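You operate a simulated robot arm through the tools that you are given. There is no shell and no other tool.

Carry out the task below with a simulated robot arm. There is one attempt and no reset: what you move stays moved.

## Task
Shake the filter to green, then let the suction clear the grille.
Fine: shake with the suction off; open the TABLE damper, shut the other two, and switch off at the end.

It is judged by the outcome, as a careful person would: the job done as asked, and still so three seconds after it is handed in. It fails if anything else is knocked over, pushed out of place, dropped, spilled or broken.

## Robot
A 6-joint arm with a fingered hand, fixed in place. Base frame: the origin is on the floor under the middle of its stand, x ahead of it, y to its left, z up. Lengths are in mm, angles in rad, forces in N, time in s.
With the tool pointing down near the work surface it reaches from about 180 to 540 mm from the base axis. Its first joint turns from -2.897 to 2.897 rad. Payload 3.1 kg.
Tool frame: the origin (TCP) lies between the finger pads and is the grasp point; the fingertips stand 22 mm ahead of it; z points along the fingers, y is the line along which they close. The gripper opens to 132 mm; its body begins 60 mm behind the TCP. The gripper is a hand of 4 fingers: y runs from the thumb to the fingers, the wrist lies at [0, 0, -218] in the tool frame, and closing takes about 1.5 s.
Orientation is told as [roll, pitch, yaw] about the base's x, y, z axes, in that order, counted from this pose: with the fingers straight down and closing along the base's y, the tool's x points along the base's -x, its y along +y and its z along -z.

## Interface
- The arm moves only by the tool move_arm. Its argument "targets" is a list of rows, each an object (a shift or turn left out is 0, a gripper value left out holds the last) with "rotation": the turn, a rotation vector about the base's x, y, z in degrees, a list of three; "translation": the shift along the base's x, y, z in mm, a list of three; "fingers": the gripper command, from -1 (shut) to 1 (fully open), values between in proportion. In form: [{"rotation": [wx, wy, wz], "translation": [x, y, z], "fingers": fingers}, ...]. A call has 1 to 20 rows; each row is the pose to reach, as a shift and turn from the pose commanded when the call began. Each row takes 0.2 s and may step no farther than 50 mm and 0.15 rad from the row before; otherwise, or with a gripper value out of range, the whole call is refused. A pose out of reach is approached as far as the arm can. The call stops where the force on the tool passes 50 N (or 10 N more than at its start, if that is more) or the arm is blocked; 0.2 s more then pass. Each finger travels about 153 mm/s and halts on what it meets, pressing with about 26 N; the grip force reading is that of the motor and also rises with nothing between the fingers. The clock runs only during rows and for 0.2 s after the last one: add rows that repeat a pose to give the fingers time. The reply holds the time, the measured pose of the TCP, the force on the tool along the base axes, the opening and the grip force, in the units named above and with some noise, with the torque about the TCP (base axes, N m) and any sound that the robot's microphone picked up, and new pictures: "pictures" is both (left out), scene, wrist or none.
- Cameras (640 x 400 px; columns grow to the right, rows downward): "scene" is fixed at [53.9, 505.9, 1309.4]; the picture's right is [-0.69, -0.72, 0.00], its down [-0.49, 0.47, -0.74] and it looks along [0.53, -0.51, -0.68] (base axes); focal length 332 px, centre (320, 200). "wrist" rides on the gripper at [53, -53, -84] in the tool frame; the picture's right is [0.71, 0.71, 0.00], its down [-0.53, 0.53, -0.67] and it looks along [-0.47, 0.47, 0.74] (tool axes); focal length 247 px, centre (320, 200). There is no depth. A picture from a camera that has moved, and an enlarged one, comes with that camera's place and axes in the base frame and with its lens. The place of the scene camera against the robot may be out by one fixed shift of up to 12 mm in any direction.
- raise_lower(by): moves the trunk up (or, below 0, down) by that many mm; the arm rides with it, the base frame stays. It gives what a move gives, with no picture.
- hand_shape(shape): the hand has 4 fingers and takes this shape, open, in about a second: jaw (thumb against the fingers, like two jaws); tri (thumb and two fingers); tip (a fingertip pinch); poke (one finger out to press); point (the index stretched); flat (the hand flat); cup (the hand cupped); fist (a fist). The gripper value then closes the fingers along that shape, each until it touches; the sizes above hold for jaw. It gives what a move gives, with no picture.
- enlarge(camera, box): a new picture of the part [left, top, right, bottom] of that camera's present view, enlarged. It takes no simulated time.
- job_done(): hands the job in; it is judged then, once.

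Nothing tells you positions but the pictures and the camera data. Unless the task says otherwise, let go and move clear before handing in.

The tools are called after ">>>" by a JSON object that holds its "op" and its "data". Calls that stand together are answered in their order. move_arm: Moves the arm, as the interface text tells. Its arguments: {"type":"object","properties":{"targets":{"type":"array","items":{"type":"object","properties":{"rotation":{"type":"array","items":{"type":"number"}},"translation":{"type":"array","items":{"type":"number"}},"fingers":{"type":"number"}}}},"pictures":{"type":"string","enum":["both","scene","wrist","none"]}},"required":["targets"]} The other tools are called the same way: raise_lower (by) moves the trunk up or down; hand_shape (shape) gives the hand a shape; enlarge (camera, box) takes an enlarged picture of a part of a camera's view; job_done () hands the job in.

At the start:

```text
t: 0.0
tool_pos: [396.9, 9.4, 1029.3]
tcp_rot: [0.001, -0.002, -0.001]
ft_force: [0.6, 0.1, 0.2]
ft_torque: [0.0, 0.04, -0.02]
opening: 131.9
gripper_force: 0.0
shape: jaw
trunk travel left (down, up): [-175.0, 211.0]
```

scene: 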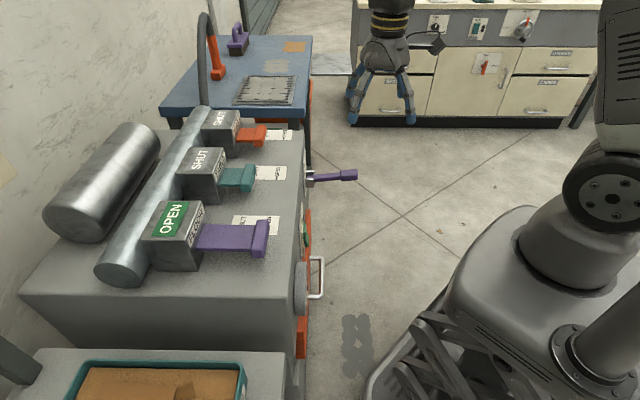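
wrist: 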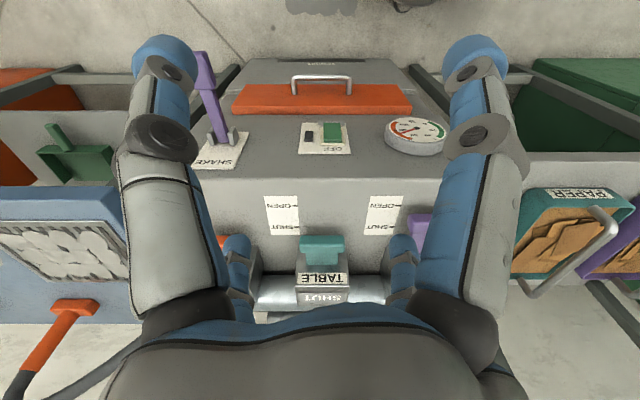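

I see a dust-collector cabinet with three dampers on top, a SHAKE lever, an ON/OFF switch and a gauge on its front, and a downdraft table with a grille beyond it. I'll enlarge the views first to get details before moving.

>>> {"op": "enlarge", "data": {"camera": "scene", "box": [90, 90, 370, 290]}}

>>> {"op": "enlarge", "data": {"camera": "wrist", "box": [180, 40, 500, 240]}}

>>> {"op": "enlarge", "data": {"camera": "wrist", "box": [180, 160, 500, 360]}}

>>> {"op": "enlarge", "data": {"camera": "scene", "box": [150, 0, 350, 125]}}

>>> {"op": "enlarge", "data": {"camera": "scene", "box": [250, 140, 400, 400]}}

```text
2.00 times, centred on (230, 190) of scene
camera zoom: at [53.9, 505.9, 1309.4], right [-0.69, -0.72, 0.0], down [-0.49, 0.47, -0.74], along [0.53, -0.51, -0.68], focal length 664 px, centre (500, 220)
```

zoom: 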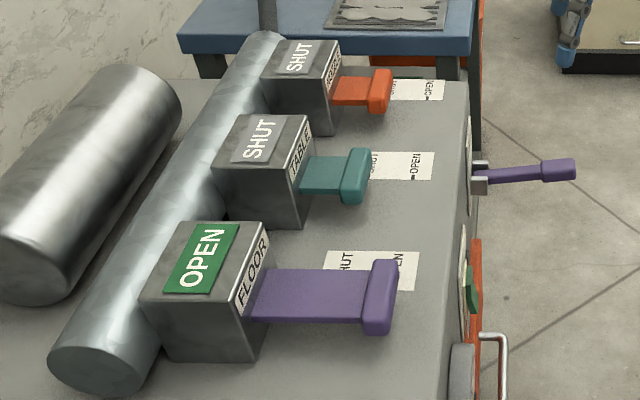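

```text
2.00 times, centred on (340, 140) of wrist
camera zoom: at [343.2, -43.1, 1113.2], right [-0.71, 0.71, 0.0], down [0.53, 0.53, 0.67], along [0.47, 0.47, -0.74], focal length 494 px, centre (280, 320)
```

zoom: 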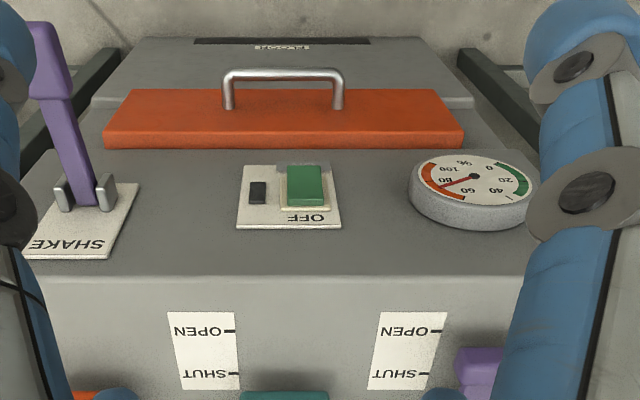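

```text
2.00 times, centred on (340, 260) of wrist
camera zoom: at [343.2, -43.1, 1113.2], right [-0.71, 0.71, 0.0], down [0.53, 0.53, 0.67], along [0.47, 0.47, -0.74], focal length 494 px, centre (280, 80)
```

zoom: 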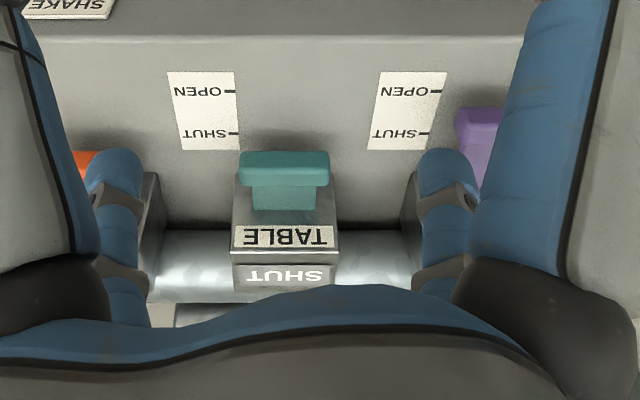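

```text
3.20 times, centred on (250, 62) of scene
camera zoom: at [53.9, 505.9, 1309.4], right [-0.69, -0.72, 0.0], down [-0.49, 0.47, -0.74], along [0.53, -0.51, -0.68], focal length 1063 px, centre (544, 640)
```

zoom: 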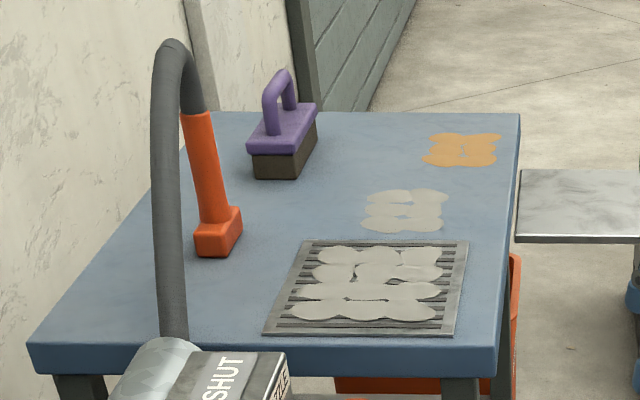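

```text
1.54 times, centred on (325, 270) of scene
camera zoom: at [53.9, 505.9, 1309.4], right [-0.69, -0.72, 0.0], down [-0.49, 0.47, -0.74], along [0.53, -0.51, -0.68], focal length 511 px, centre (312, 92)
```

zoom: 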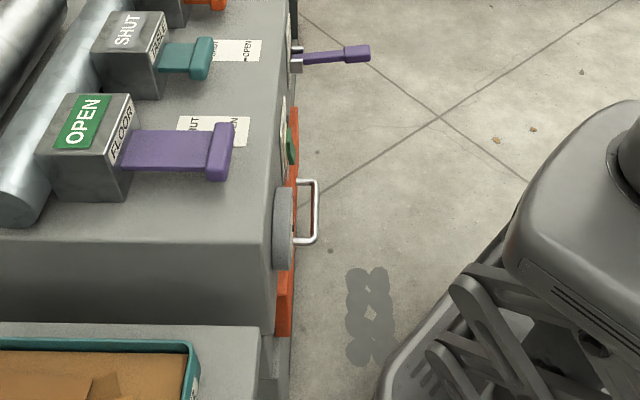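

The suction switch looks OFF, the FLOOR damper is open and the TABLE damper shut, and the SHAKE lever sticks out at about (540,-95,690). I'll turn the hand 45° so it squares up with the cabinet, move it above and ahead of the lever, and look again.

>>> {"op": "move_arm", "data": {"targets": [{"rotation": [0, 0, 7.5], "translation": [14, -23, 0], "fingers": 1}, {"rotation": [0, 0, 15], "translation": [28, -46, 0]}, {"rotation": [0, 0, 22.5], "translation": [42, -69, 0]}, {"rotation": [0, 0, 30], "translation": [56, -92, 0]}, {"rotation": [0, 0, 37.5], "translation": [70, -115, 0]}, {"rotation": [0, 0, 45], "translation": [83, -139, 0]}]}}

```text
t: 1.4
tool_pos: [480.1, -130.0, 1030.3]
tcp_rot: [0.001, 0.0, 0.787]
ft_force: [0.6, 0.0, -1.0]
ft_torque: [0.01, 0.05, -0.01]
opening: 132.0
gripper_force: 0.0
shape: jaw
trunk travel left (down, up): [-175.0, 211.0]
camera wrist: at [479.6, -204.2, 1113.2], right [-1.0, 0.0, 0.0], down [0.0, 0.74, 0.67], along [0.0, 0.67, -0.74], focal length 247 px, centre (320, 200)
```

scene: 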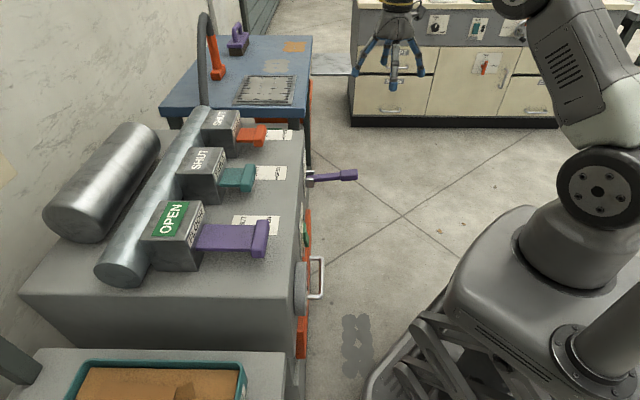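
wrist: 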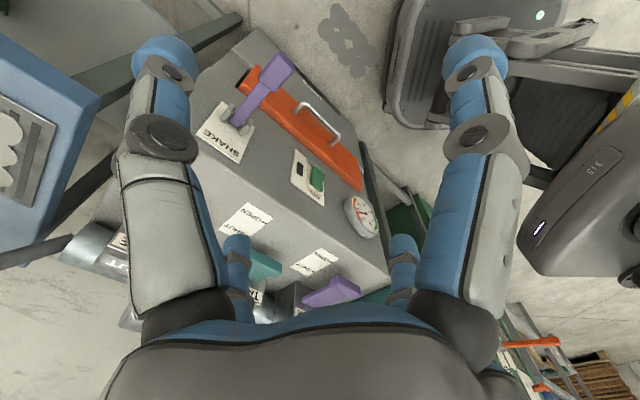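

The hand is now square to the cabinet and the lever shows clearly in the wrist view. I'll enlarge both views to pin the lever's position down better.

>>> {"op": "enlarge", "data": {"camera": "wrist", "box": [180, 30, 400, 250]}}

>>> {"op": "enlarge", "data": {"camera": "scene", "box": [270, 140, 390, 215]}}

```text
1.82 times, centred on (290, 140) of wrist
camera zoom: at [479.6, -204.2, 1113.2], right [-1.0, 0.0, 0.0], down [0.0, 0.74, 0.67], along [0.0, 0.67, -0.74], focal length 449 px, centre (374, 309)
```

zoom: 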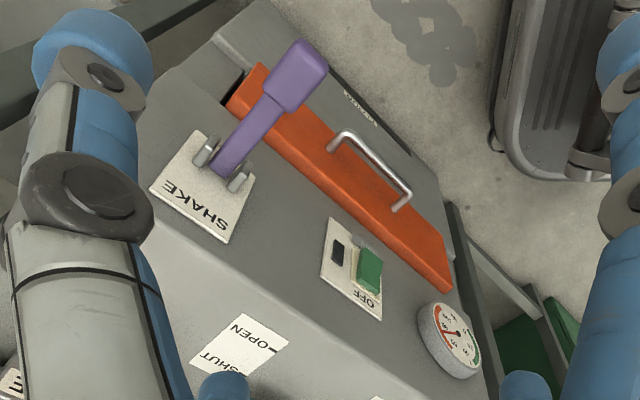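

```text
5.33 times, centred on (330, 178) of scene
camera zoom: at [53.9, 505.9, 1309.4], right [-0.69, -0.72, 0.0], down [-0.49, 0.47, -0.74], along [0.53, -0.51, -0.68], focal length 1771 px, centre (267, 320)
```

zoom: 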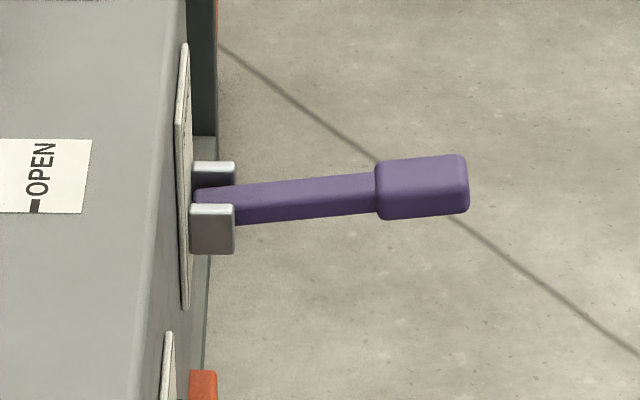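

The lever's grip sits around (546,-93,691) with its pivot near (624,-15,699), so it lies about horizontal along the cabinet's normal. I'll tilt the hand 30° toward the cabinet and come down to a spot short of the grip.

>>> {"op": "move_arm", "data": {"targets": [{"rotation": [5.303, -5.303, 0], "translation": [3, -1, -40], "fingers": 1}, {"rotation": [10.607, -10.607, 0], "translation": [6, -2, -80]}, {"rotation": [15.91, -15.91, 0], "translation": [10, -3, -120]}, {"rotation": [21.213, -21.213, 0], "translation": [14, -4, -160]}, {"rotation": [21.213, -21.213, 0], "translation": [19, -5, -200]}, {"rotation": [21.213, -21.213, 0], "translation": [23.5, -5.8, -235]}]}}

```text
t: 2.8
tool_pos: [585.2, -130.6, 812.7]
tcp_rot: [0.018, -0.505, 0.769]
ft_force: [0.0, -0.2, 0.1]
ft_torque: [-0.02, -0.02, 0.03]
opening: 132.1
gripper_force: 0.0
shape: jaw
out of reach, approached as far as the arm can: row 3, 4, 5, 6
trunk travel left (down, up): [-175.0, 211.0]
camera wrist: at [561.8, -229.3, 857.9], right [-0.94, 0.07, -0.33], down [-0.26, 0.46, 0.85], along [0.21, 0.89, -0.41], focal length 247 px, centre (320, 200)
```

scene: 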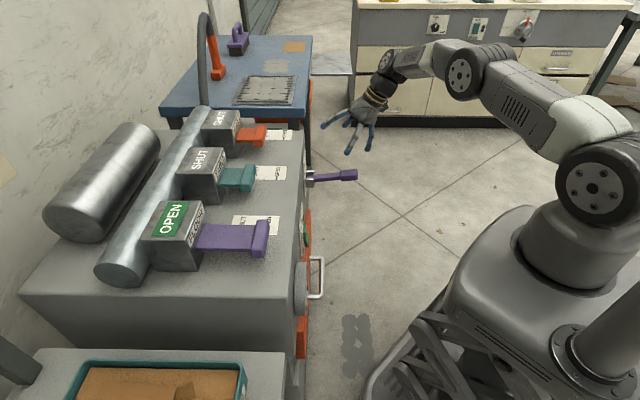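
wrist: 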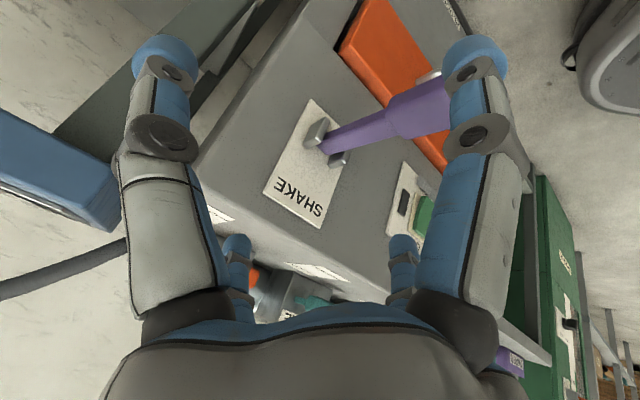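

The arm could not follow the 30° tilt there and ended up farther in, at (585,-131,813), still clear of everything. I'll go back to fingers straight down and raise up to find a pose it can hold.

>>> {"op": "move_arm", "data": {"targets": [{"rotation": [-5.303, 5.303, 0], "translation": [0, 0, 30]}, {"rotation": [-10.607, 10.607, 0], "translation": [0, 0, 60]}, {"rotation": [-15.91, 15.91, 0], "translation": [0, 0, 90]}, {"rotation": [-21.213, 21.213, 0], "translation": [0, 0, 105]}, {"rotation": [-21.213, 21.213, 0], "translation": [0, 0, 105]}], "pictures": "none"}}

```text
t: 4.0
tool_pos: [549.9, -122.7, 913.1]
tcp_rot: [0.0, 0.002, 0.784]
ft_force: [0.4, 0.2, 0.0]
ft_torque: [0.0, 0.0, 0.0]
opening: 132.1
gripper_force: 0.0
shape: jaw
out of reach, approached as far as the arm can: row 2, 3, 4, 5
trunk travel left (down, up): [-175.0, 211.0]
```

With the fingers straight down the arm reaches about 563 mm here. I'll line up over the lever grip and then lower the trunk, so the arm has room to pump the lever.

>>> {"op": "move_arm", "data": {"targets": [{"translation": [-11.1, 22.3, 0], "fingers": 1}, {"translation": [-11.1, 22.3, 0]}], "pictures": "none"}}

>>> {"op": "raise_lower", "data": {"by": -110}}

>>> {"op": "move_arm", "data": {"targets": [{"translation": [0, 0, 0], "fingers": 1}]}}

```text
t: 4.6
tool_pos: [537.8, -99.8, 913.2]
tcp_rot: [0.0, 0.0, 0.786]
ft_force: [-0.7, -0.8, 0.1]
ft_torque: [0.02, 0.0, 0.01]
opening: 131.6
gripper_force: 0.0
shape: jaw
trunk travel left (down, up): [-175.0, 211.0]
```

```text
t: 6.0
tool_pos: [536.1, -98.8, 801.9]
tcp_rot: [0.001, -0.001, 0.785]
ft_force: [0.2, 0.6, 0.1]
ft_torque: [0.04, -0.01, -0.01]
opening: 131.7
gripper_force: 0.1
shape: jaw
trunk travel left (down, up): [-65.0, 321.0]
```

```text
t: 6.4
tool_pos: [536.5, -100.0, 803.1]
tcp_rot: [-0.001, 0.0, 0.785]
ft_force: [0.4, -0.6, -0.2]
ft_torque: [0.01, 0.03, 0.01]
opening: 132.0
gripper_force: 0.0
shape: jaw
trunk travel left (down, up): [-65.0, 321.0]
camera wrist: at [536.6, -173.9, 885.0], right [-1.0, 0.0, 0.0], down [0.0, 0.74, 0.67], along [0.0, 0.67, -0.74], focal length 247 px, centre (320, 200)
```

scene: 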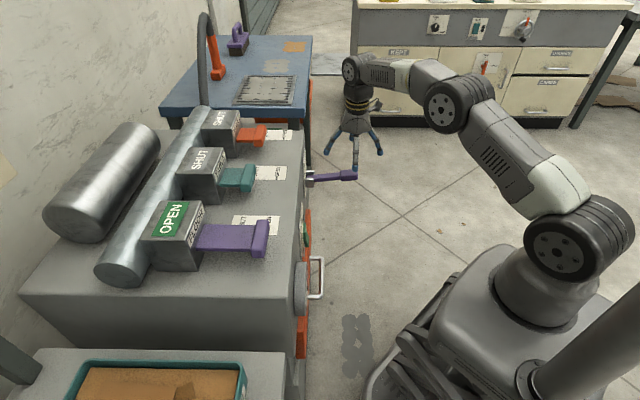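
wrist: 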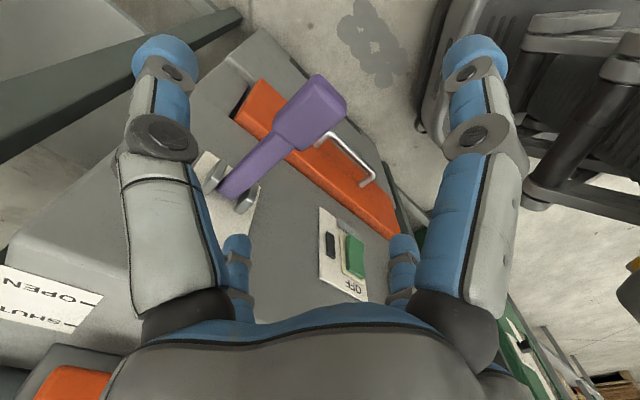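

The hand is over the lever with the trunk down. I'll enlarge the hand in the scene view to see how its fingers are laid out before closing on anything.

>>> {"op": "enlarge", "data": {"camera": "scene", "box": [290, 50, 410, 200]}}

>>> {"op": "enlarge", "data": {"camera": "wrist", "box": [100, 20, 540, 320]}}

```text
2.67 times, centred on (350, 125) of scene
camera zoom: at [53.9, 505.9, 1309.4], right [-0.69, -0.72, 0.0], down [-0.49, 0.47, -0.74], along [0.53, -0.51, -0.68], focal length 886 px, centre (240, 400)
```

zoom: 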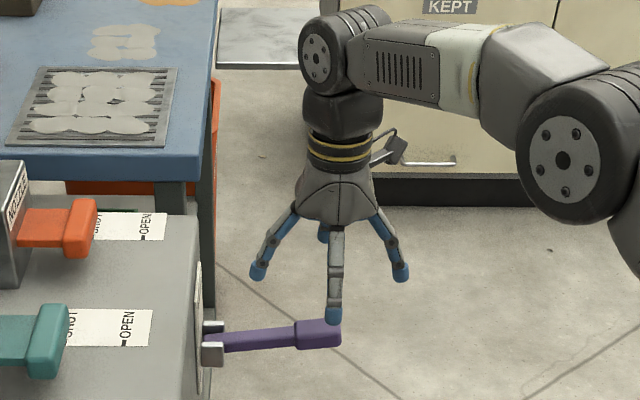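

```text
1.33 times, centred on (320, 170) of wrist
camera zoom: at [536.6, -173.9, 885.0], right [-1.0, 0.0, 0.0], down [0.0, 0.74, 0.67], along [0.0, 0.67, -0.74], focal length 329 px, centre (320, 240)
```

zoom: 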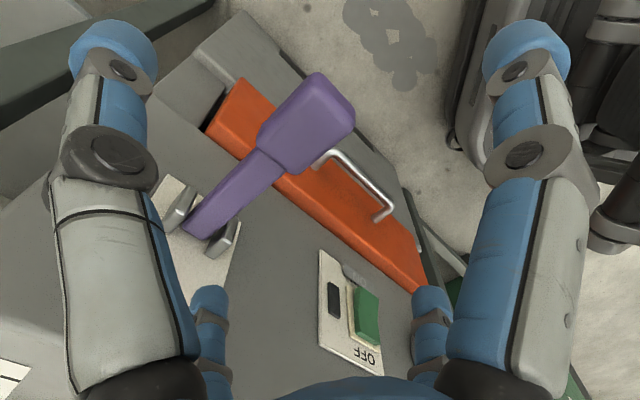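

The four fingers stand in a cross, one of them over the lever's shaft. I'll test-close in free air to see how they move before choosing a grip.

>>> {"op": "move_arm", "data": {"targets": [{"translation": [0, 0, 40], "fingers": 0}, {"translation": [0, 0, 40], "fingers": 0}, {"translation": [0, 0, 40], "fingers": 0}, {"translation": [0, 0, 40], "fingers": 0}]}}

>>> {"op": "enlarge", "data": {"camera": "scene", "box": [290, 30, 410, 180]}}

```text
t: 7.4
tool_pos: [534.7, -99.8, 841.5]
tcp_rot: [0.0, 0.001, 0.785]
ft_force: [0.9, 0.0, 0.7]
ft_torque: [0.0, 0.01, 0.0]
opening: 66.5
gripper_force: 0.2
shape: jaw
trunk travel left (down, up): [-65.0, 321.0]
camera wrist: at [534.6, -175.1, 924.5], right [-1.0, 0.0, 0.0], down [0.0, 0.74, 0.67], along [0.0, 0.67, -0.74], focal length 247 px, centre (320, 200)
```

scene: 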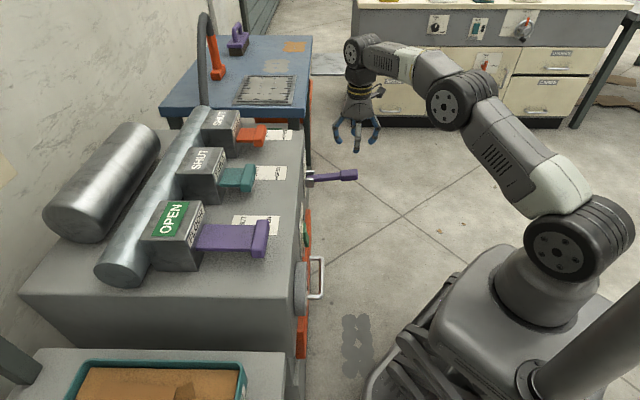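
wrist: 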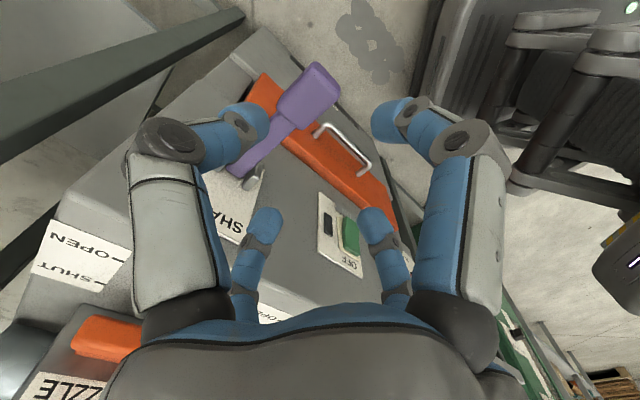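

```text
2.67 times, centred on (350, 105) of scene
camera zoom: at [53.9, 505.9, 1309.4], right [-0.69, -0.72, 0.0], down [-0.49, 0.47, -0.74], along [0.53, -0.51, -0.68], focal length 886 px, centre (240, 453)
```

zoom: 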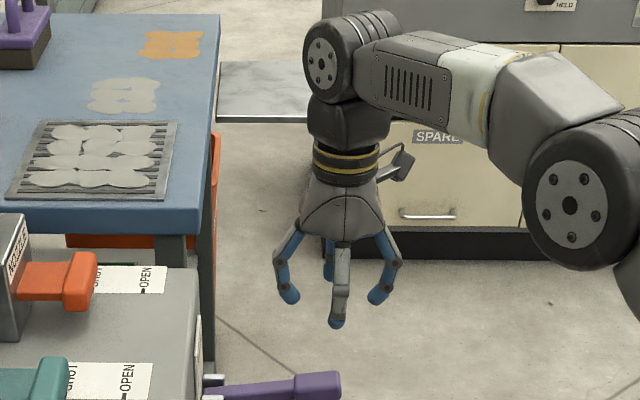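

The fingers close radially like a four-jaw chuck, so I'll turn the hand back to yaw 0, which lets the lever pass between fingers. Then I'll open it and come down to just above the grip.

>>> {"op": "move_arm", "data": {"targets": [{"rotation": [0, 0, -7.5], "translation": [2, 1, 0], "fingers": 1}, {"rotation": [0, 0, -15], "translation": [4, 2, 0]}, {"rotation": [0, 0, -22.5], "translation": [6, 3, 0]}, {"rotation": [0, 0, -30], "translation": [8, 4, 0]}, {"rotation": [0, 0, -37.5], "translation": [9, 5, 0]}, {"rotation": [0, 0, -45], "translation": [9.5, 6.5, 0]}, {"rotation": [0, 0, -45], "translation": [9.5, 6.5, -40]}, {"rotation": [0, 0, -45], "translation": [9.5, 6.5, -70]}]}}

>>> {"op": "enlarge", "data": {"camera": "scene", "box": [290, 50, 410, 200]}}

```text
t: 9.2
tool_pos: [548.7, -90.9, 770.4]
tcp_rot: [0.001, -0.001, -0.002]
ft_force: [0.0, 0.1, 0.4]
ft_torque: [0.02, -0.03, 0.0]
opening: 131.9
gripper_force: 0.1
shape: jaw
trunk travel left (down, up): [-65.0, 321.0]
camera wrist: at [494.0, -144.1, 853.4], right [-0.71, 0.71, 0.0], down [0.53, 0.53, 0.67], along [0.47, 0.47, -0.74], focal length 247 px, centre (320, 200)
```

scene: 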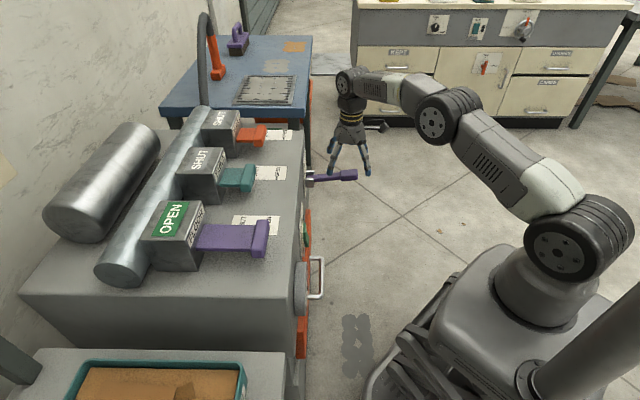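
wrist: 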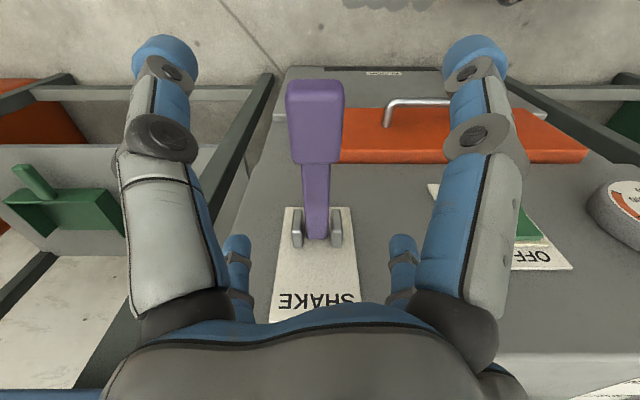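

```text
2.67 times, centred on (350, 125) of scene
camera zoom: at [53.9, 505.9, 1309.4], right [-0.69, -0.72, 0.0], down [-0.49, 0.47, -0.74], along [0.53, -0.51, -0.68], focal length 886 px, centre (240, 400)
```

zoom: 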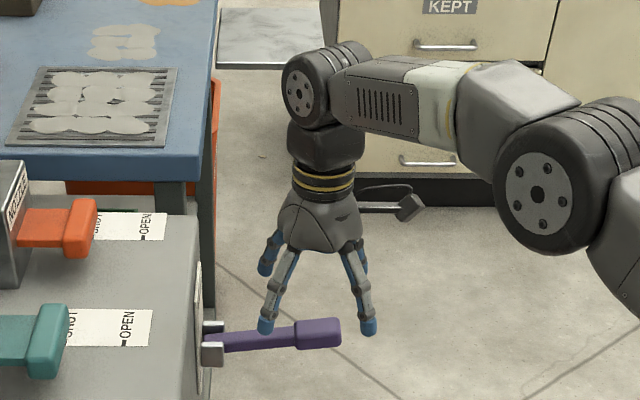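

The lever passes centrally between the fingers and the gap looks clear. I'll descend around the grip and close.

>>> {"op": "move_arm", "data": {"targets": [{"translation": [-2, -1.5, -30], "fingers": 1}, {"translation": [-2, -1.5, -60]}, {"translation": [-2, -1.5, -82]}, {"translation": [-2, -1.5, -82]}]}}

>>> {"op": "enlarge", "data": {"camera": "scene", "box": [290, 80, 410, 230]}}

```text
t: 10.2
tool_pos: [546.0, -93.0, 689.6]
tcp_rot: [-0.001, 0.0, -0.001]
ft_force: [1.2, -0.2, -0.2]
ft_torque: [-0.01, -0.01, 0.0]
opening: 132.0
gripper_force: 0.1
shape: jaw
trunk travel left (down, up): [-65.0, 321.0]
camera wrist: at [492.5, -146.5, 772.5], right [-0.71, 0.71, 0.0], down [0.53, 0.53, 0.67], along [0.47, 0.47, -0.74], focal length 247 px, centre (320, 200)
```

scene: 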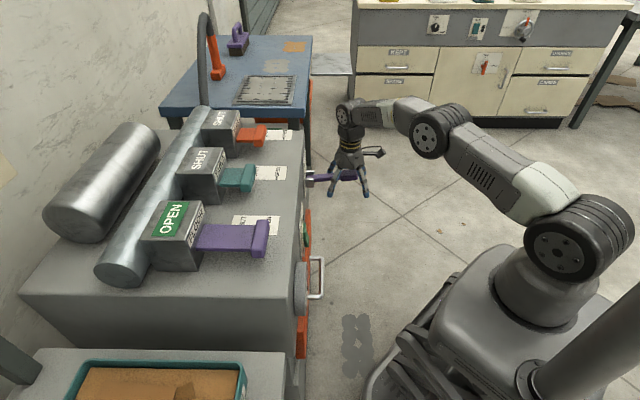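
wrist: 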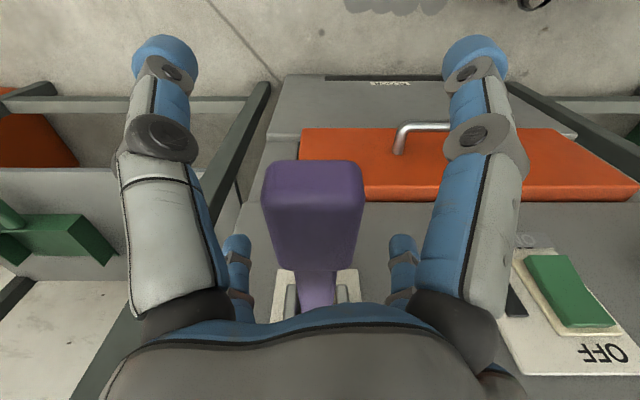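

```text
2.67 times, centred on (350, 155) of scene
camera zoom: at [53.9, 505.9, 1309.4], right [-0.69, -0.72, 0.0], down [-0.49, 0.47, -0.74], along [0.53, -0.51, -0.68], focal length 886 px, centre (240, 320)
```

zoom: 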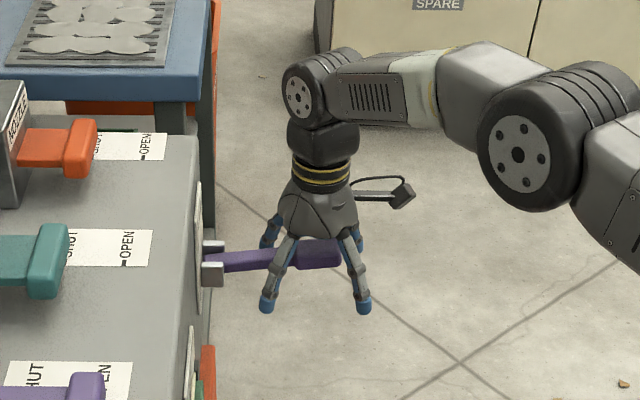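

The grip is caged between the four fingers about at TCP height. Closing now.

>>> {"op": "move_arm", "data": {"targets": [{"fingers": -1}, {"fingers": -1}, {"fingers": -1}, {"fingers": -1}, {"fingers": -1}, {"fingers": -1}, {"fingers": -1}, {"fingers": -1}]}}

>>> {"op": "enlarge", "data": {"camera": "scene", "box": [290, 80, 410, 230]}}

```text
t: 12.0
tool_pos: [546.9, -94.9, 688.0]
tcp_rot: [0.001, 0.004, -0.001]
ft_force: [-2.7, 0.0, -20.0]
ft_torque: [0.3, -0.16, 0.09]
opening: 25.6
gripper_force: 26.2
shape: jaw
trunk travel left (down, up): [-65.0, 321.0]
camera wrist: at [493.2, -146.7, 771.2], right [-0.71, 0.71, 0.0], down [0.53, 0.53, 0.67], along [0.47, 0.47, -0.75], focal length 247 px, centre (320, 200)
```

scene: 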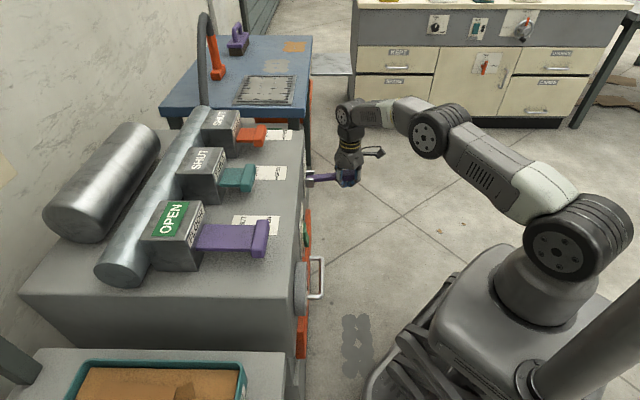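
wrist: 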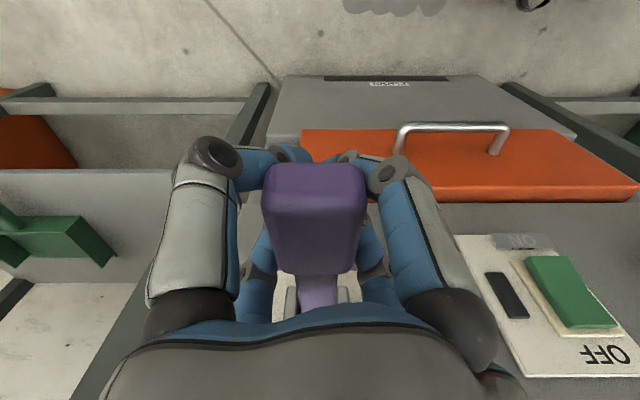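

```text
2.67 times, centred on (350, 155) of scene
camera zoom: at [53.9, 505.9, 1309.4], right [-0.69, -0.72, 0.0], down [-0.49, 0.47, -0.74], along [0.53, -0.51, -0.68], focal length 886 px, centre (240, 320)
```

zoom: 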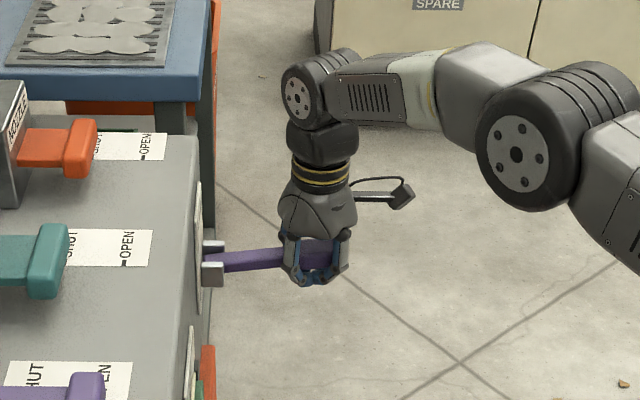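

The fingers have wrapped under the grip, so it is held. I'll pump the lever down along its arc first and watch the force.

>>> {"op": "move_arm", "data": {"targets": [{"translation": [0.3, 0.3, -10], "fingers": -1}, {"translation": [1.3, 1.3, -20]}, {"translation": [2.9, 2.9, -30]}, {"translation": [5.2, 5.2, -40]}]}}

>>> {"op": "enlarge", "data": {"camera": "scene", "box": [290, 80, 410, 230]}}

```text
t: 13.0
tool_pos: [549.8, -87.8, 649.7]
tcp_rot: [0.0, -0.002, 0.002]
ft_force: [0.6, -0.2, 0.1]
ft_torque: [0.0, 0.02, 0.05]
opening: 21.1
gripper_force: 26.0
shape: jaw
trunk travel left (down, up): [-65.0, 321.0]
camera wrist: at [497.6, -140.6, 733.5], right [-0.71, 0.71, 0.0], down [0.52, 0.53, 0.67], along [0.47, 0.47, -0.74], focal length 247 px, centre (320, 200)
```

scene: 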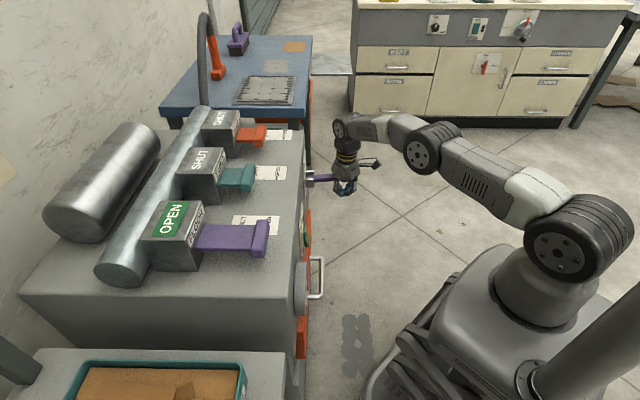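
wrist: 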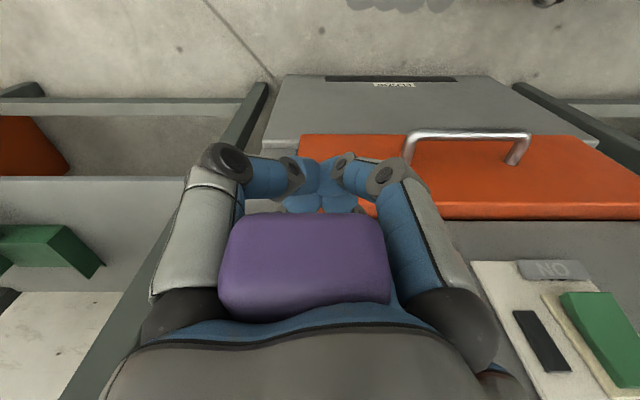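

```text
2.67 times, centred on (350, 155) of scene
camera zoom: at [53.9, 505.9, 1309.4], right [-0.69, -0.72, 0.0], down [-0.49, 0.47, -0.74], along [0.53, -0.51, -0.68], focal length 886 px, centre (240, 320)
```

zoom: 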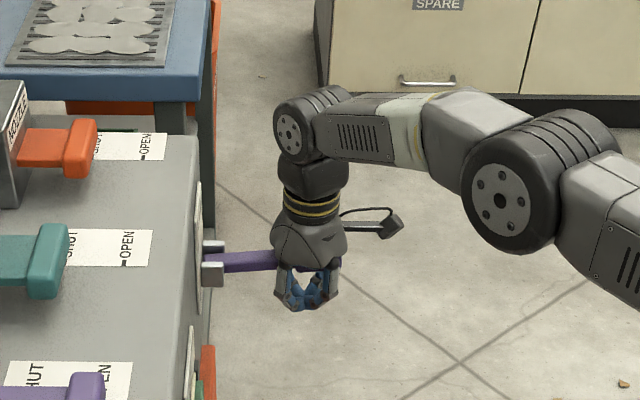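

The hand slid down around the lever, leaving the grip just under the palm with the fingers closed below it. I'll keep going down gently so the palm pushes the lever.

>>> {"op": "move_arm", "data": {"targets": [{"translation": [0, 0, -8], "fingers": -1}, {"translation": [0.5, 0.5, -16]}, {"translation": [1, 1, -24]}, {"translation": [2, 2, -32]}]}}

>>> {"op": "enlarge", "data": {"camera": "scene", "box": [290, 80, 410, 230]}}

```text
t: 14.0
tool_pos: [552.5, -88.5, 618.0]
tcp_rot: [-0.001, -0.001, 0.002]
ft_force: [-0.2, -4.9, 4.7]
ft_torque: [0.48, -0.2, 0.1]
opening: 21.2
gripper_force: 26.0
shape: jaw
trunk travel left (down, up): [-65.0, 321.0]
camera wrist: at [498.0, -140.9, 701.4], right [-0.71, 0.71, 0.0], down [0.52, 0.53, 0.67], along [0.47, 0.47, -0.74], focal length 247 px, centre (320, 200)
```

scene: 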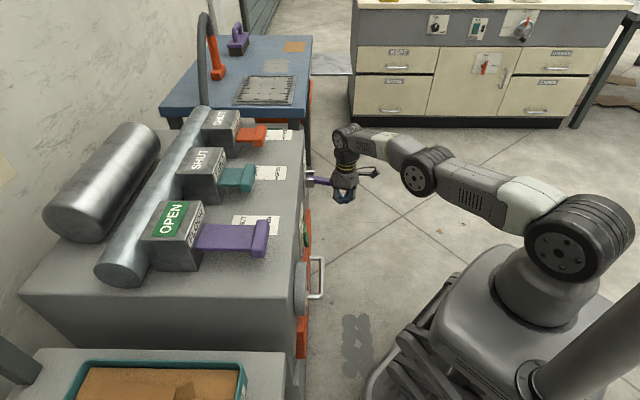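
wrist: 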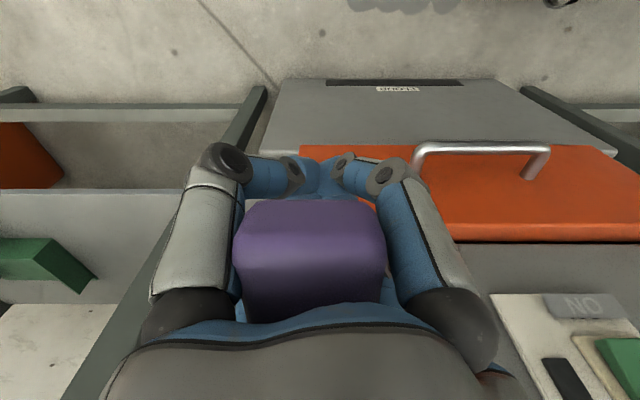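

```text
2.67 times, centred on (350, 155) of scene
camera zoom: at [53.9, 505.9, 1309.4], right [-0.69, -0.72, 0.0], down [-0.49, 0.47, -0.74], along [0.53, -0.51, -0.68], focal length 886 px, centre (240, 320)
```

zoom: 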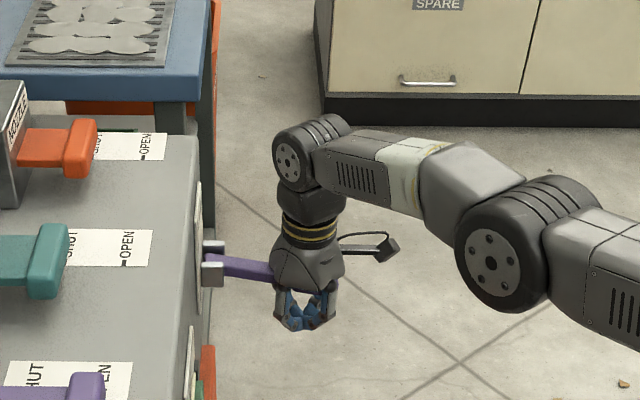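

The lever is moving down with little force. I'll keep pumping down to find the end of its stroke.

>>> {"op": "move_arm", "data": {"targets": [{"translation": [2, 2, -8], "fingers": -1}, {"translation": [4, 4, -16]}, {"translation": [6, 6, -24]}, {"translation": [8, 8, -32]}]}}

>>> {"op": "enlarge", "data": {"camera": "scene", "box": [290, 80, 410, 230]}}

```text
t: 14.9
tool_pos: [553.1, -84.3, 602.7]
tcp_rot: [-0.008, -0.026, -0.005]
ft_force: [6.7, -19.9, 6.4]
ft_torque: [1.2, 0.02, -0.02]
opening: 21.0
gripper_force: 26.2
shape: jaw
out of reach, approached as far as the arm can: row 1, 2, 3, 4
trunk travel left (down, up): [-65.0, 321.0]
stopped in row 4: the force on the tool passed its limit at 55 N (the readings are from after the stop); the commanded pose is now the measured one
camera wrist: at [497.6, -136.0, 684.8], right [-0.7, 0.71, -0.02], down [0.51, 0.53, 0.68], along [0.49, 0.46, -0.73], focal length 247 px, centre (320, 200)
```

scene: 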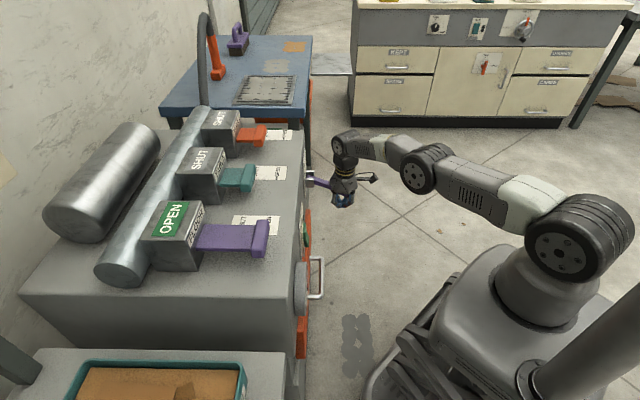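
wrist: 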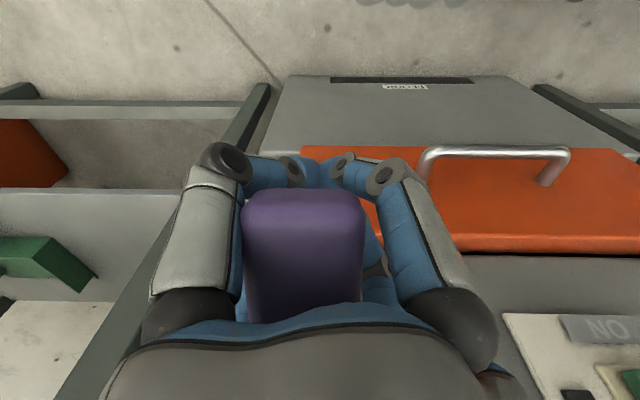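

```text
2.67 times, centred on (350, 155) of scene
camera zoom: at [53.9, 505.9, 1309.4], right [-0.69, -0.72, 0.0], down [-0.49, 0.47, -0.74], along [0.53, -0.51, -0.68], focal length 886 px, centre (240, 320)
```

zoom: 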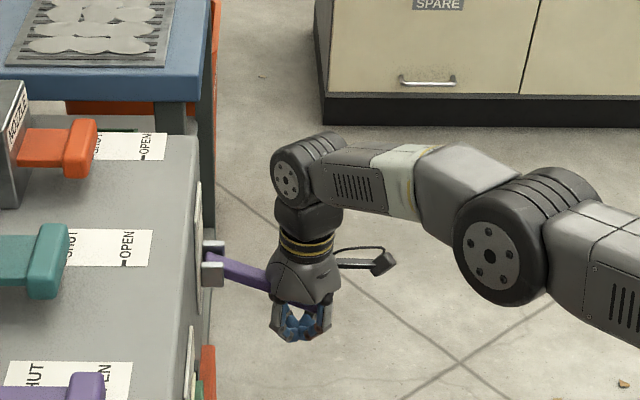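

The lever reached about 25° down and the arm ran out of reach there, so I'll now lift. The fingers under the grip will raise the lever through its upward stroke, and I'll watch the force.

>>> {"op": "move_arm", "data": {"targets": [{"translation": [-2, -2, 15], "fingers": -1}, {"translation": [-4, -4, 30]}, {"translation": [-6, -6, 45]}, {"translation": [-7, -7, 60]}, {"translation": [-8, -8, 75]}, {"translation": [-8, -8, 85]}, {"translation": [-8, -8, 95]}, {"translation": [-7, -7, 105]}]}}

>>> {"op": "enlarge", "data": {"camera": "scene", "box": [290, 80, 410, 230]}}

```text
t: 16.5
tool_pos: [545.9, -88.9, 679.6]
tcp_rot: [-0.001, -0.007, 0.001]
ft_force: [27.0, -7.8, -31.4]
ft_torque: [1.2, 0.72, 0.93]
opening: 20.7
gripper_force: 26.1
shape: jaw
trunk travel left (down, up): [-65.0, 321.0]
stopped in row 7: the force on the tool passed its limit at 57 N (the readings are from after the stop); the commanded pose is now the measured one
camera wrist: at [492.5, -141.6, 762.2], right [-0.71, 0.71, -0.01], down [0.52, 0.53, 0.67], along [0.48, 0.47, -0.74], focal length 247 px, centre (320, 200)
```

scene: 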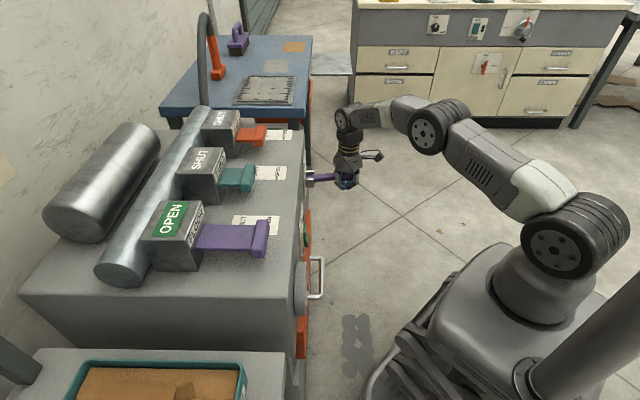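
wrist: 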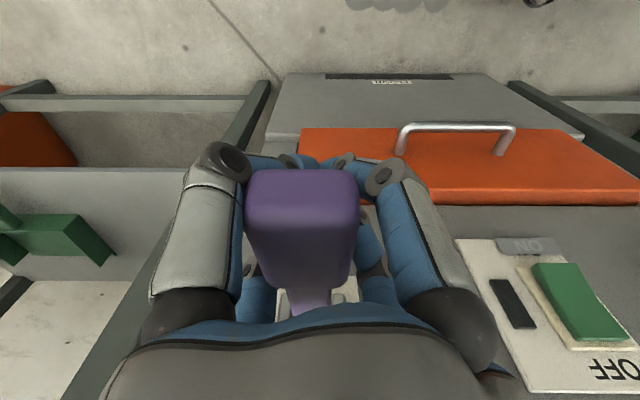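

```text
2.67 times, centred on (350, 155) of scene
camera zoom: at [53.9, 505.9, 1309.4], right [-0.69, -0.72, 0.0], down [-0.49, 0.47, -0.74], along [0.53, -0.51, -0.68], focal length 886 px, centre (240, 320)
```

zoom: 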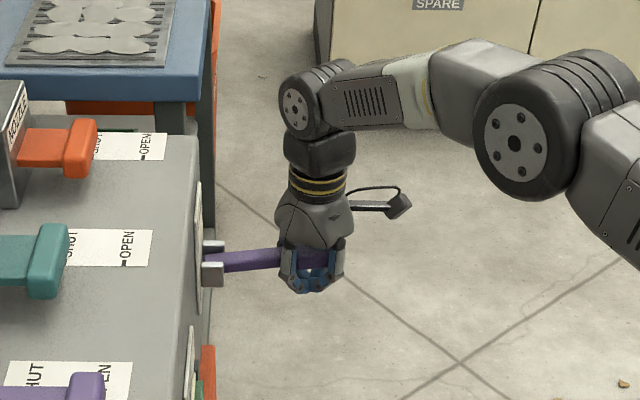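

The upper stop is about horizontal, so the stroke runs from there down. I'll lower the trunk a bit more for reach, then stroke down to find the lower stop.

>>> {"op": "raise_lower", "data": {"by": -50}}

>>> {"op": "move_arm", "data": {"targets": [{"translation": [0, 0, -8], "fingers": -1}, {"translation": [1, 1, -16]}, {"translation": [3, 3, -24]}, {"translation": [5, 5, -32]}, {"translation": [7, 7, -40]}, {"translation": [9, 9, -48]}]}}

>>> {"op": "enlarge", "data": {"camera": "scene", "box": [290, 80, 410, 230]}}

```text
t: 17.4
tool_pos: [544.6, -89.7, 635.5]
tcp_rot: [-0.003, -0.018, -0.002]
ft_force: [27.1, -18.8, 6.5]
ft_torque: [0.72, 0.73, 0.97]
opening: 21.2
gripper_force: 25.9
shape: jaw
trunk travel left (down, up): [-15.0, 371.0]
```

```text
t: 18.7
tool_pos: [554.0, -84.4, 601.9]
tcp_rot: [-0.008, -0.034, -0.005]
ft_force: [-3.2, -12.2, 12.3]
ft_torque: [0.83, -0.74, 0.12]
opening: 21.4
gripper_force: 25.6
shape: jaw
trunk travel left (down, up): [-15.0, 371.0]
stopped in row 6: the force on the tool passed its limit at 54 N (the readings are from after the stop); the commanded pose is now the measured one
camera wrist: at [497.3, -136.2, 682.5], right [-0.7, 0.71, -0.03], down [0.51, 0.53, 0.68], along [0.5, 0.46, -0.73], focal length 247 px, centre (320, 200)
```

scene: 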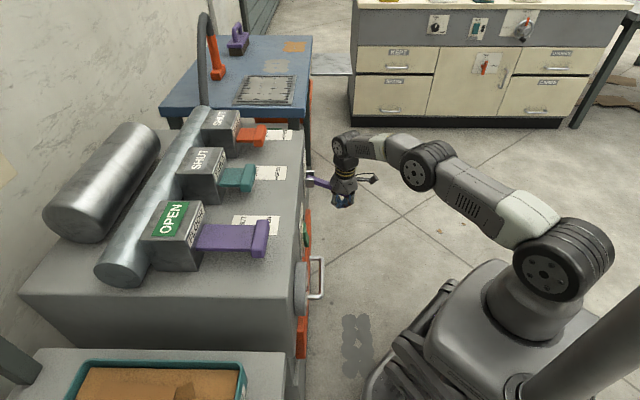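
wrist: 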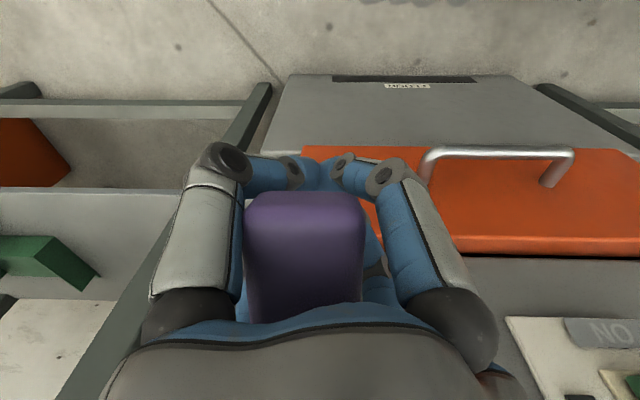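

```text
2.67 times, centred on (350, 155) of scene
camera zoom: at [53.9, 505.9, 1309.4], right [-0.69, -0.72, 0.0], down [-0.49, 0.47, -0.74], along [0.53, -0.51, -0.68], focal length 886 px, centre (240, 320)
```

zoom: 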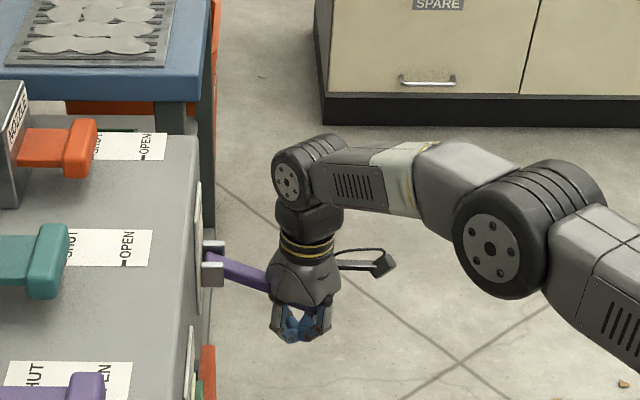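

The lower stop is at a TCP height of about 602 and the upper one at about 675. I'll now pump steadily between them.

>>> {"op": "move_arm", "data": {"targets": [{"translation": [-3, -3, 20], "fingers": -1}, {"translation": [-6, -6, 40]}, {"translation": [-8, -8, 60]}, {"translation": [-8, -8, 73]}, {"translation": [-7, -7, 50]}, {"translation": [-4, -4, 28]}, {"translation": [-1.5, -1.5, 11]}, {"translation": [-0.5, -0.5, 4]}, {"translation": [-3, -3, 20]}, {"translation": [-6, -6, 40]}, {"translation": [-8, -8, 60]}, {"translation": [-8, -8, 73]}, {"translation": [-7, -7, 50]}, {"translation": [-4, -4, 28]}, {"translation": [-1.5, -1.5, 11]}, {"translation": [-0.5, -0.5, 4]}, {"translation": [-3, -3, 20]}, {"translation": [-6, -6, 40]}, {"translation": [-8, -8, 60]}, {"translation": [-8, -8, 72]}]}}

>>> {"op": "enlarge", "data": {"camera": "scene", "box": [290, 80, 410, 230]}}

```text
t: 22.9
tool_pos: [549.1, -89.3, 670.7]
tcp_rot: [-0.006, -0.028, -0.003]
ft_force: [15.2, -3.0, -0.4]
ft_torque: [0.14, 0.65, 0.57]
opening: 21.4
gripper_force: 25.8
shape: jaw
trunk travel left (down, up): [-15.0, 371.0]
camera wrist: at [492.3, -141.3, 752.1], right [-0.7, 0.71, -0.02], down [0.51, 0.53, 0.68], along [0.49, 0.47, -0.73], focal length 247 px, centre (320, 200)
```

scene: 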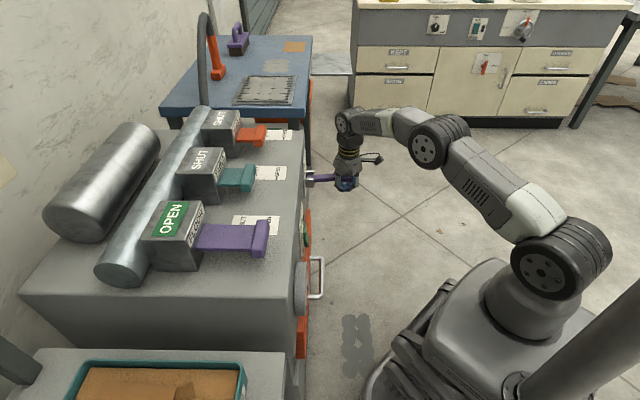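
wrist: 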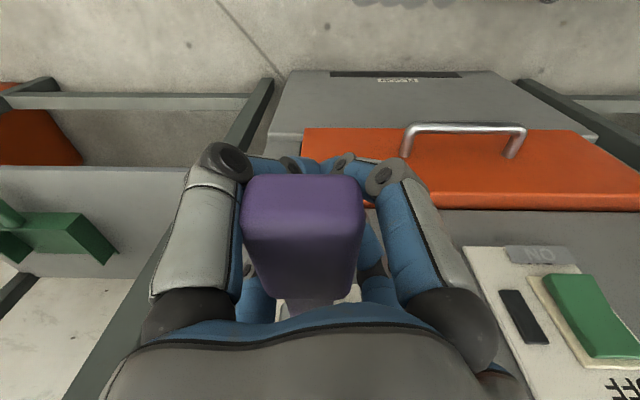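

```text
2.67 times, centred on (350, 155) of scene
camera zoom: at [53.9, 505.9, 1309.4], right [-0.69, -0.72, 0.0], down [-0.49, 0.47, -0.74], along [0.53, -0.51, -0.68], focal length 886 px, centre (240, 320)
```

zoom: 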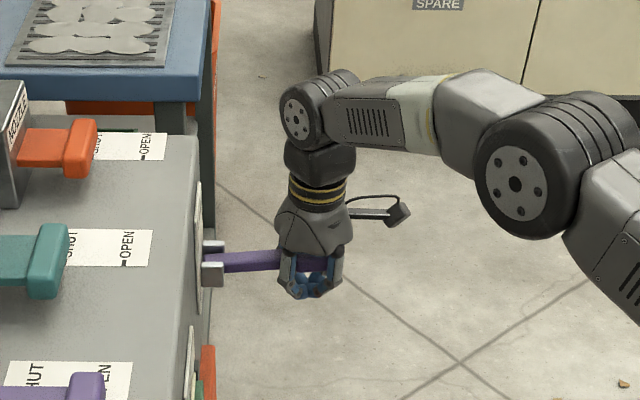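

I've pumped roughly four full strokes. I'll let go, rise and turn the wrist camera toward the gauge to read it.

>>> {"op": "move_arm", "data": {"targets": [{"translation": [0, 0, -4], "fingers": 1}, {"translation": [0, 0, -4], "fingers": 1}, {"translation": [0, 0, -4], "fingers": 1}, {"translation": [0, 0, -4], "fingers": 1}, {"translation": [0, 0, -4], "fingers": 1}, {"translation": [-2, -2, 20], "fingers": 1}, {"translation": [-5, -3, 50], "fingers": 1}, {"rotation": [0, 0, 8], "translation": [-20, 0, 80]}, {"rotation": [0, 0, 16], "translation": [-40, 0, 100]}, {"rotation": [0, 0, 24], "translation": [-60, 0, 100]}, {"rotation": [0, 0, 24], "translation": [-60, 0, 100]}]}}

>>> {"op": "enlarge", "data": {"camera": "wrist", "box": [320, 60, 640, 260]}}

```text
t: 25.3
tool_pos: [488.2, -89.7, 770.3]
tcp_rot: [-0.007, -0.029, 0.415]
ft_force: [-0.1, 0.3, 0.0]
ft_torque: [0.0, 0.0, -0.01]
opening: 132.0
gripper_force: 0.1
shape: jaw
trunk travel left (down, up): [-15.0, 371.0]
camera wrist: at [457.2, -159.8, 851.8], right [-0.93, 0.36, -0.02], down [0.25, 0.69, 0.68], along [0.26, 0.63, -0.73], focal length 247 px, centre (320, 200)
```

scene: 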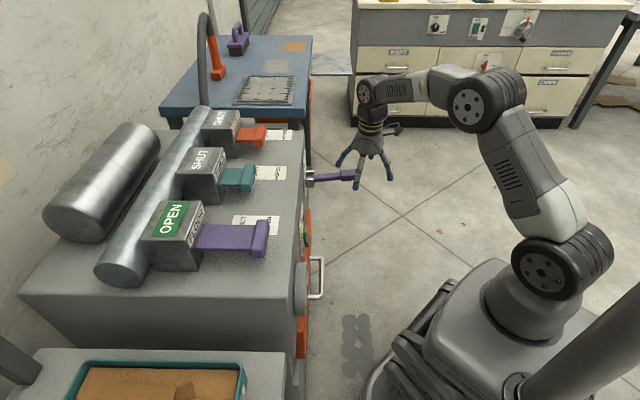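
wrist: 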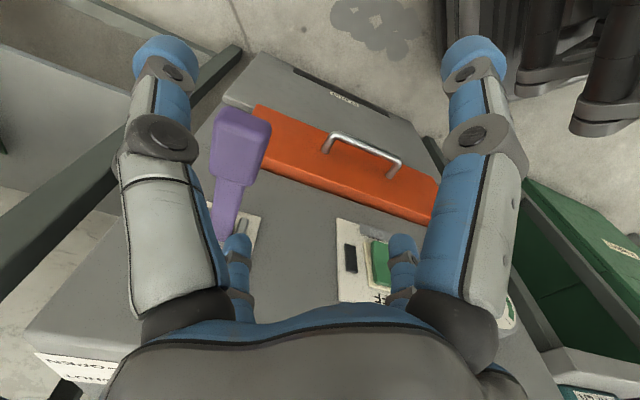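

```text
2.00 times, centred on (480, 160) of wrist
camera zoom: at [457.2, -159.8, 851.8], right [-0.93, 0.36, -0.02], down [0.25, 0.69, 0.68], along [0.26, 0.63, -0.73], focal length 494 px, centre (0, 280)
```

zoom: 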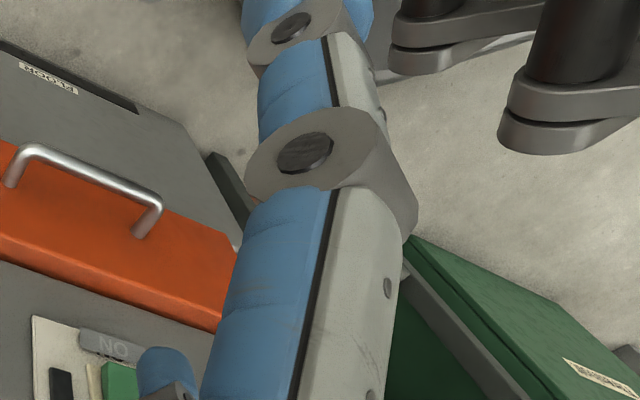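

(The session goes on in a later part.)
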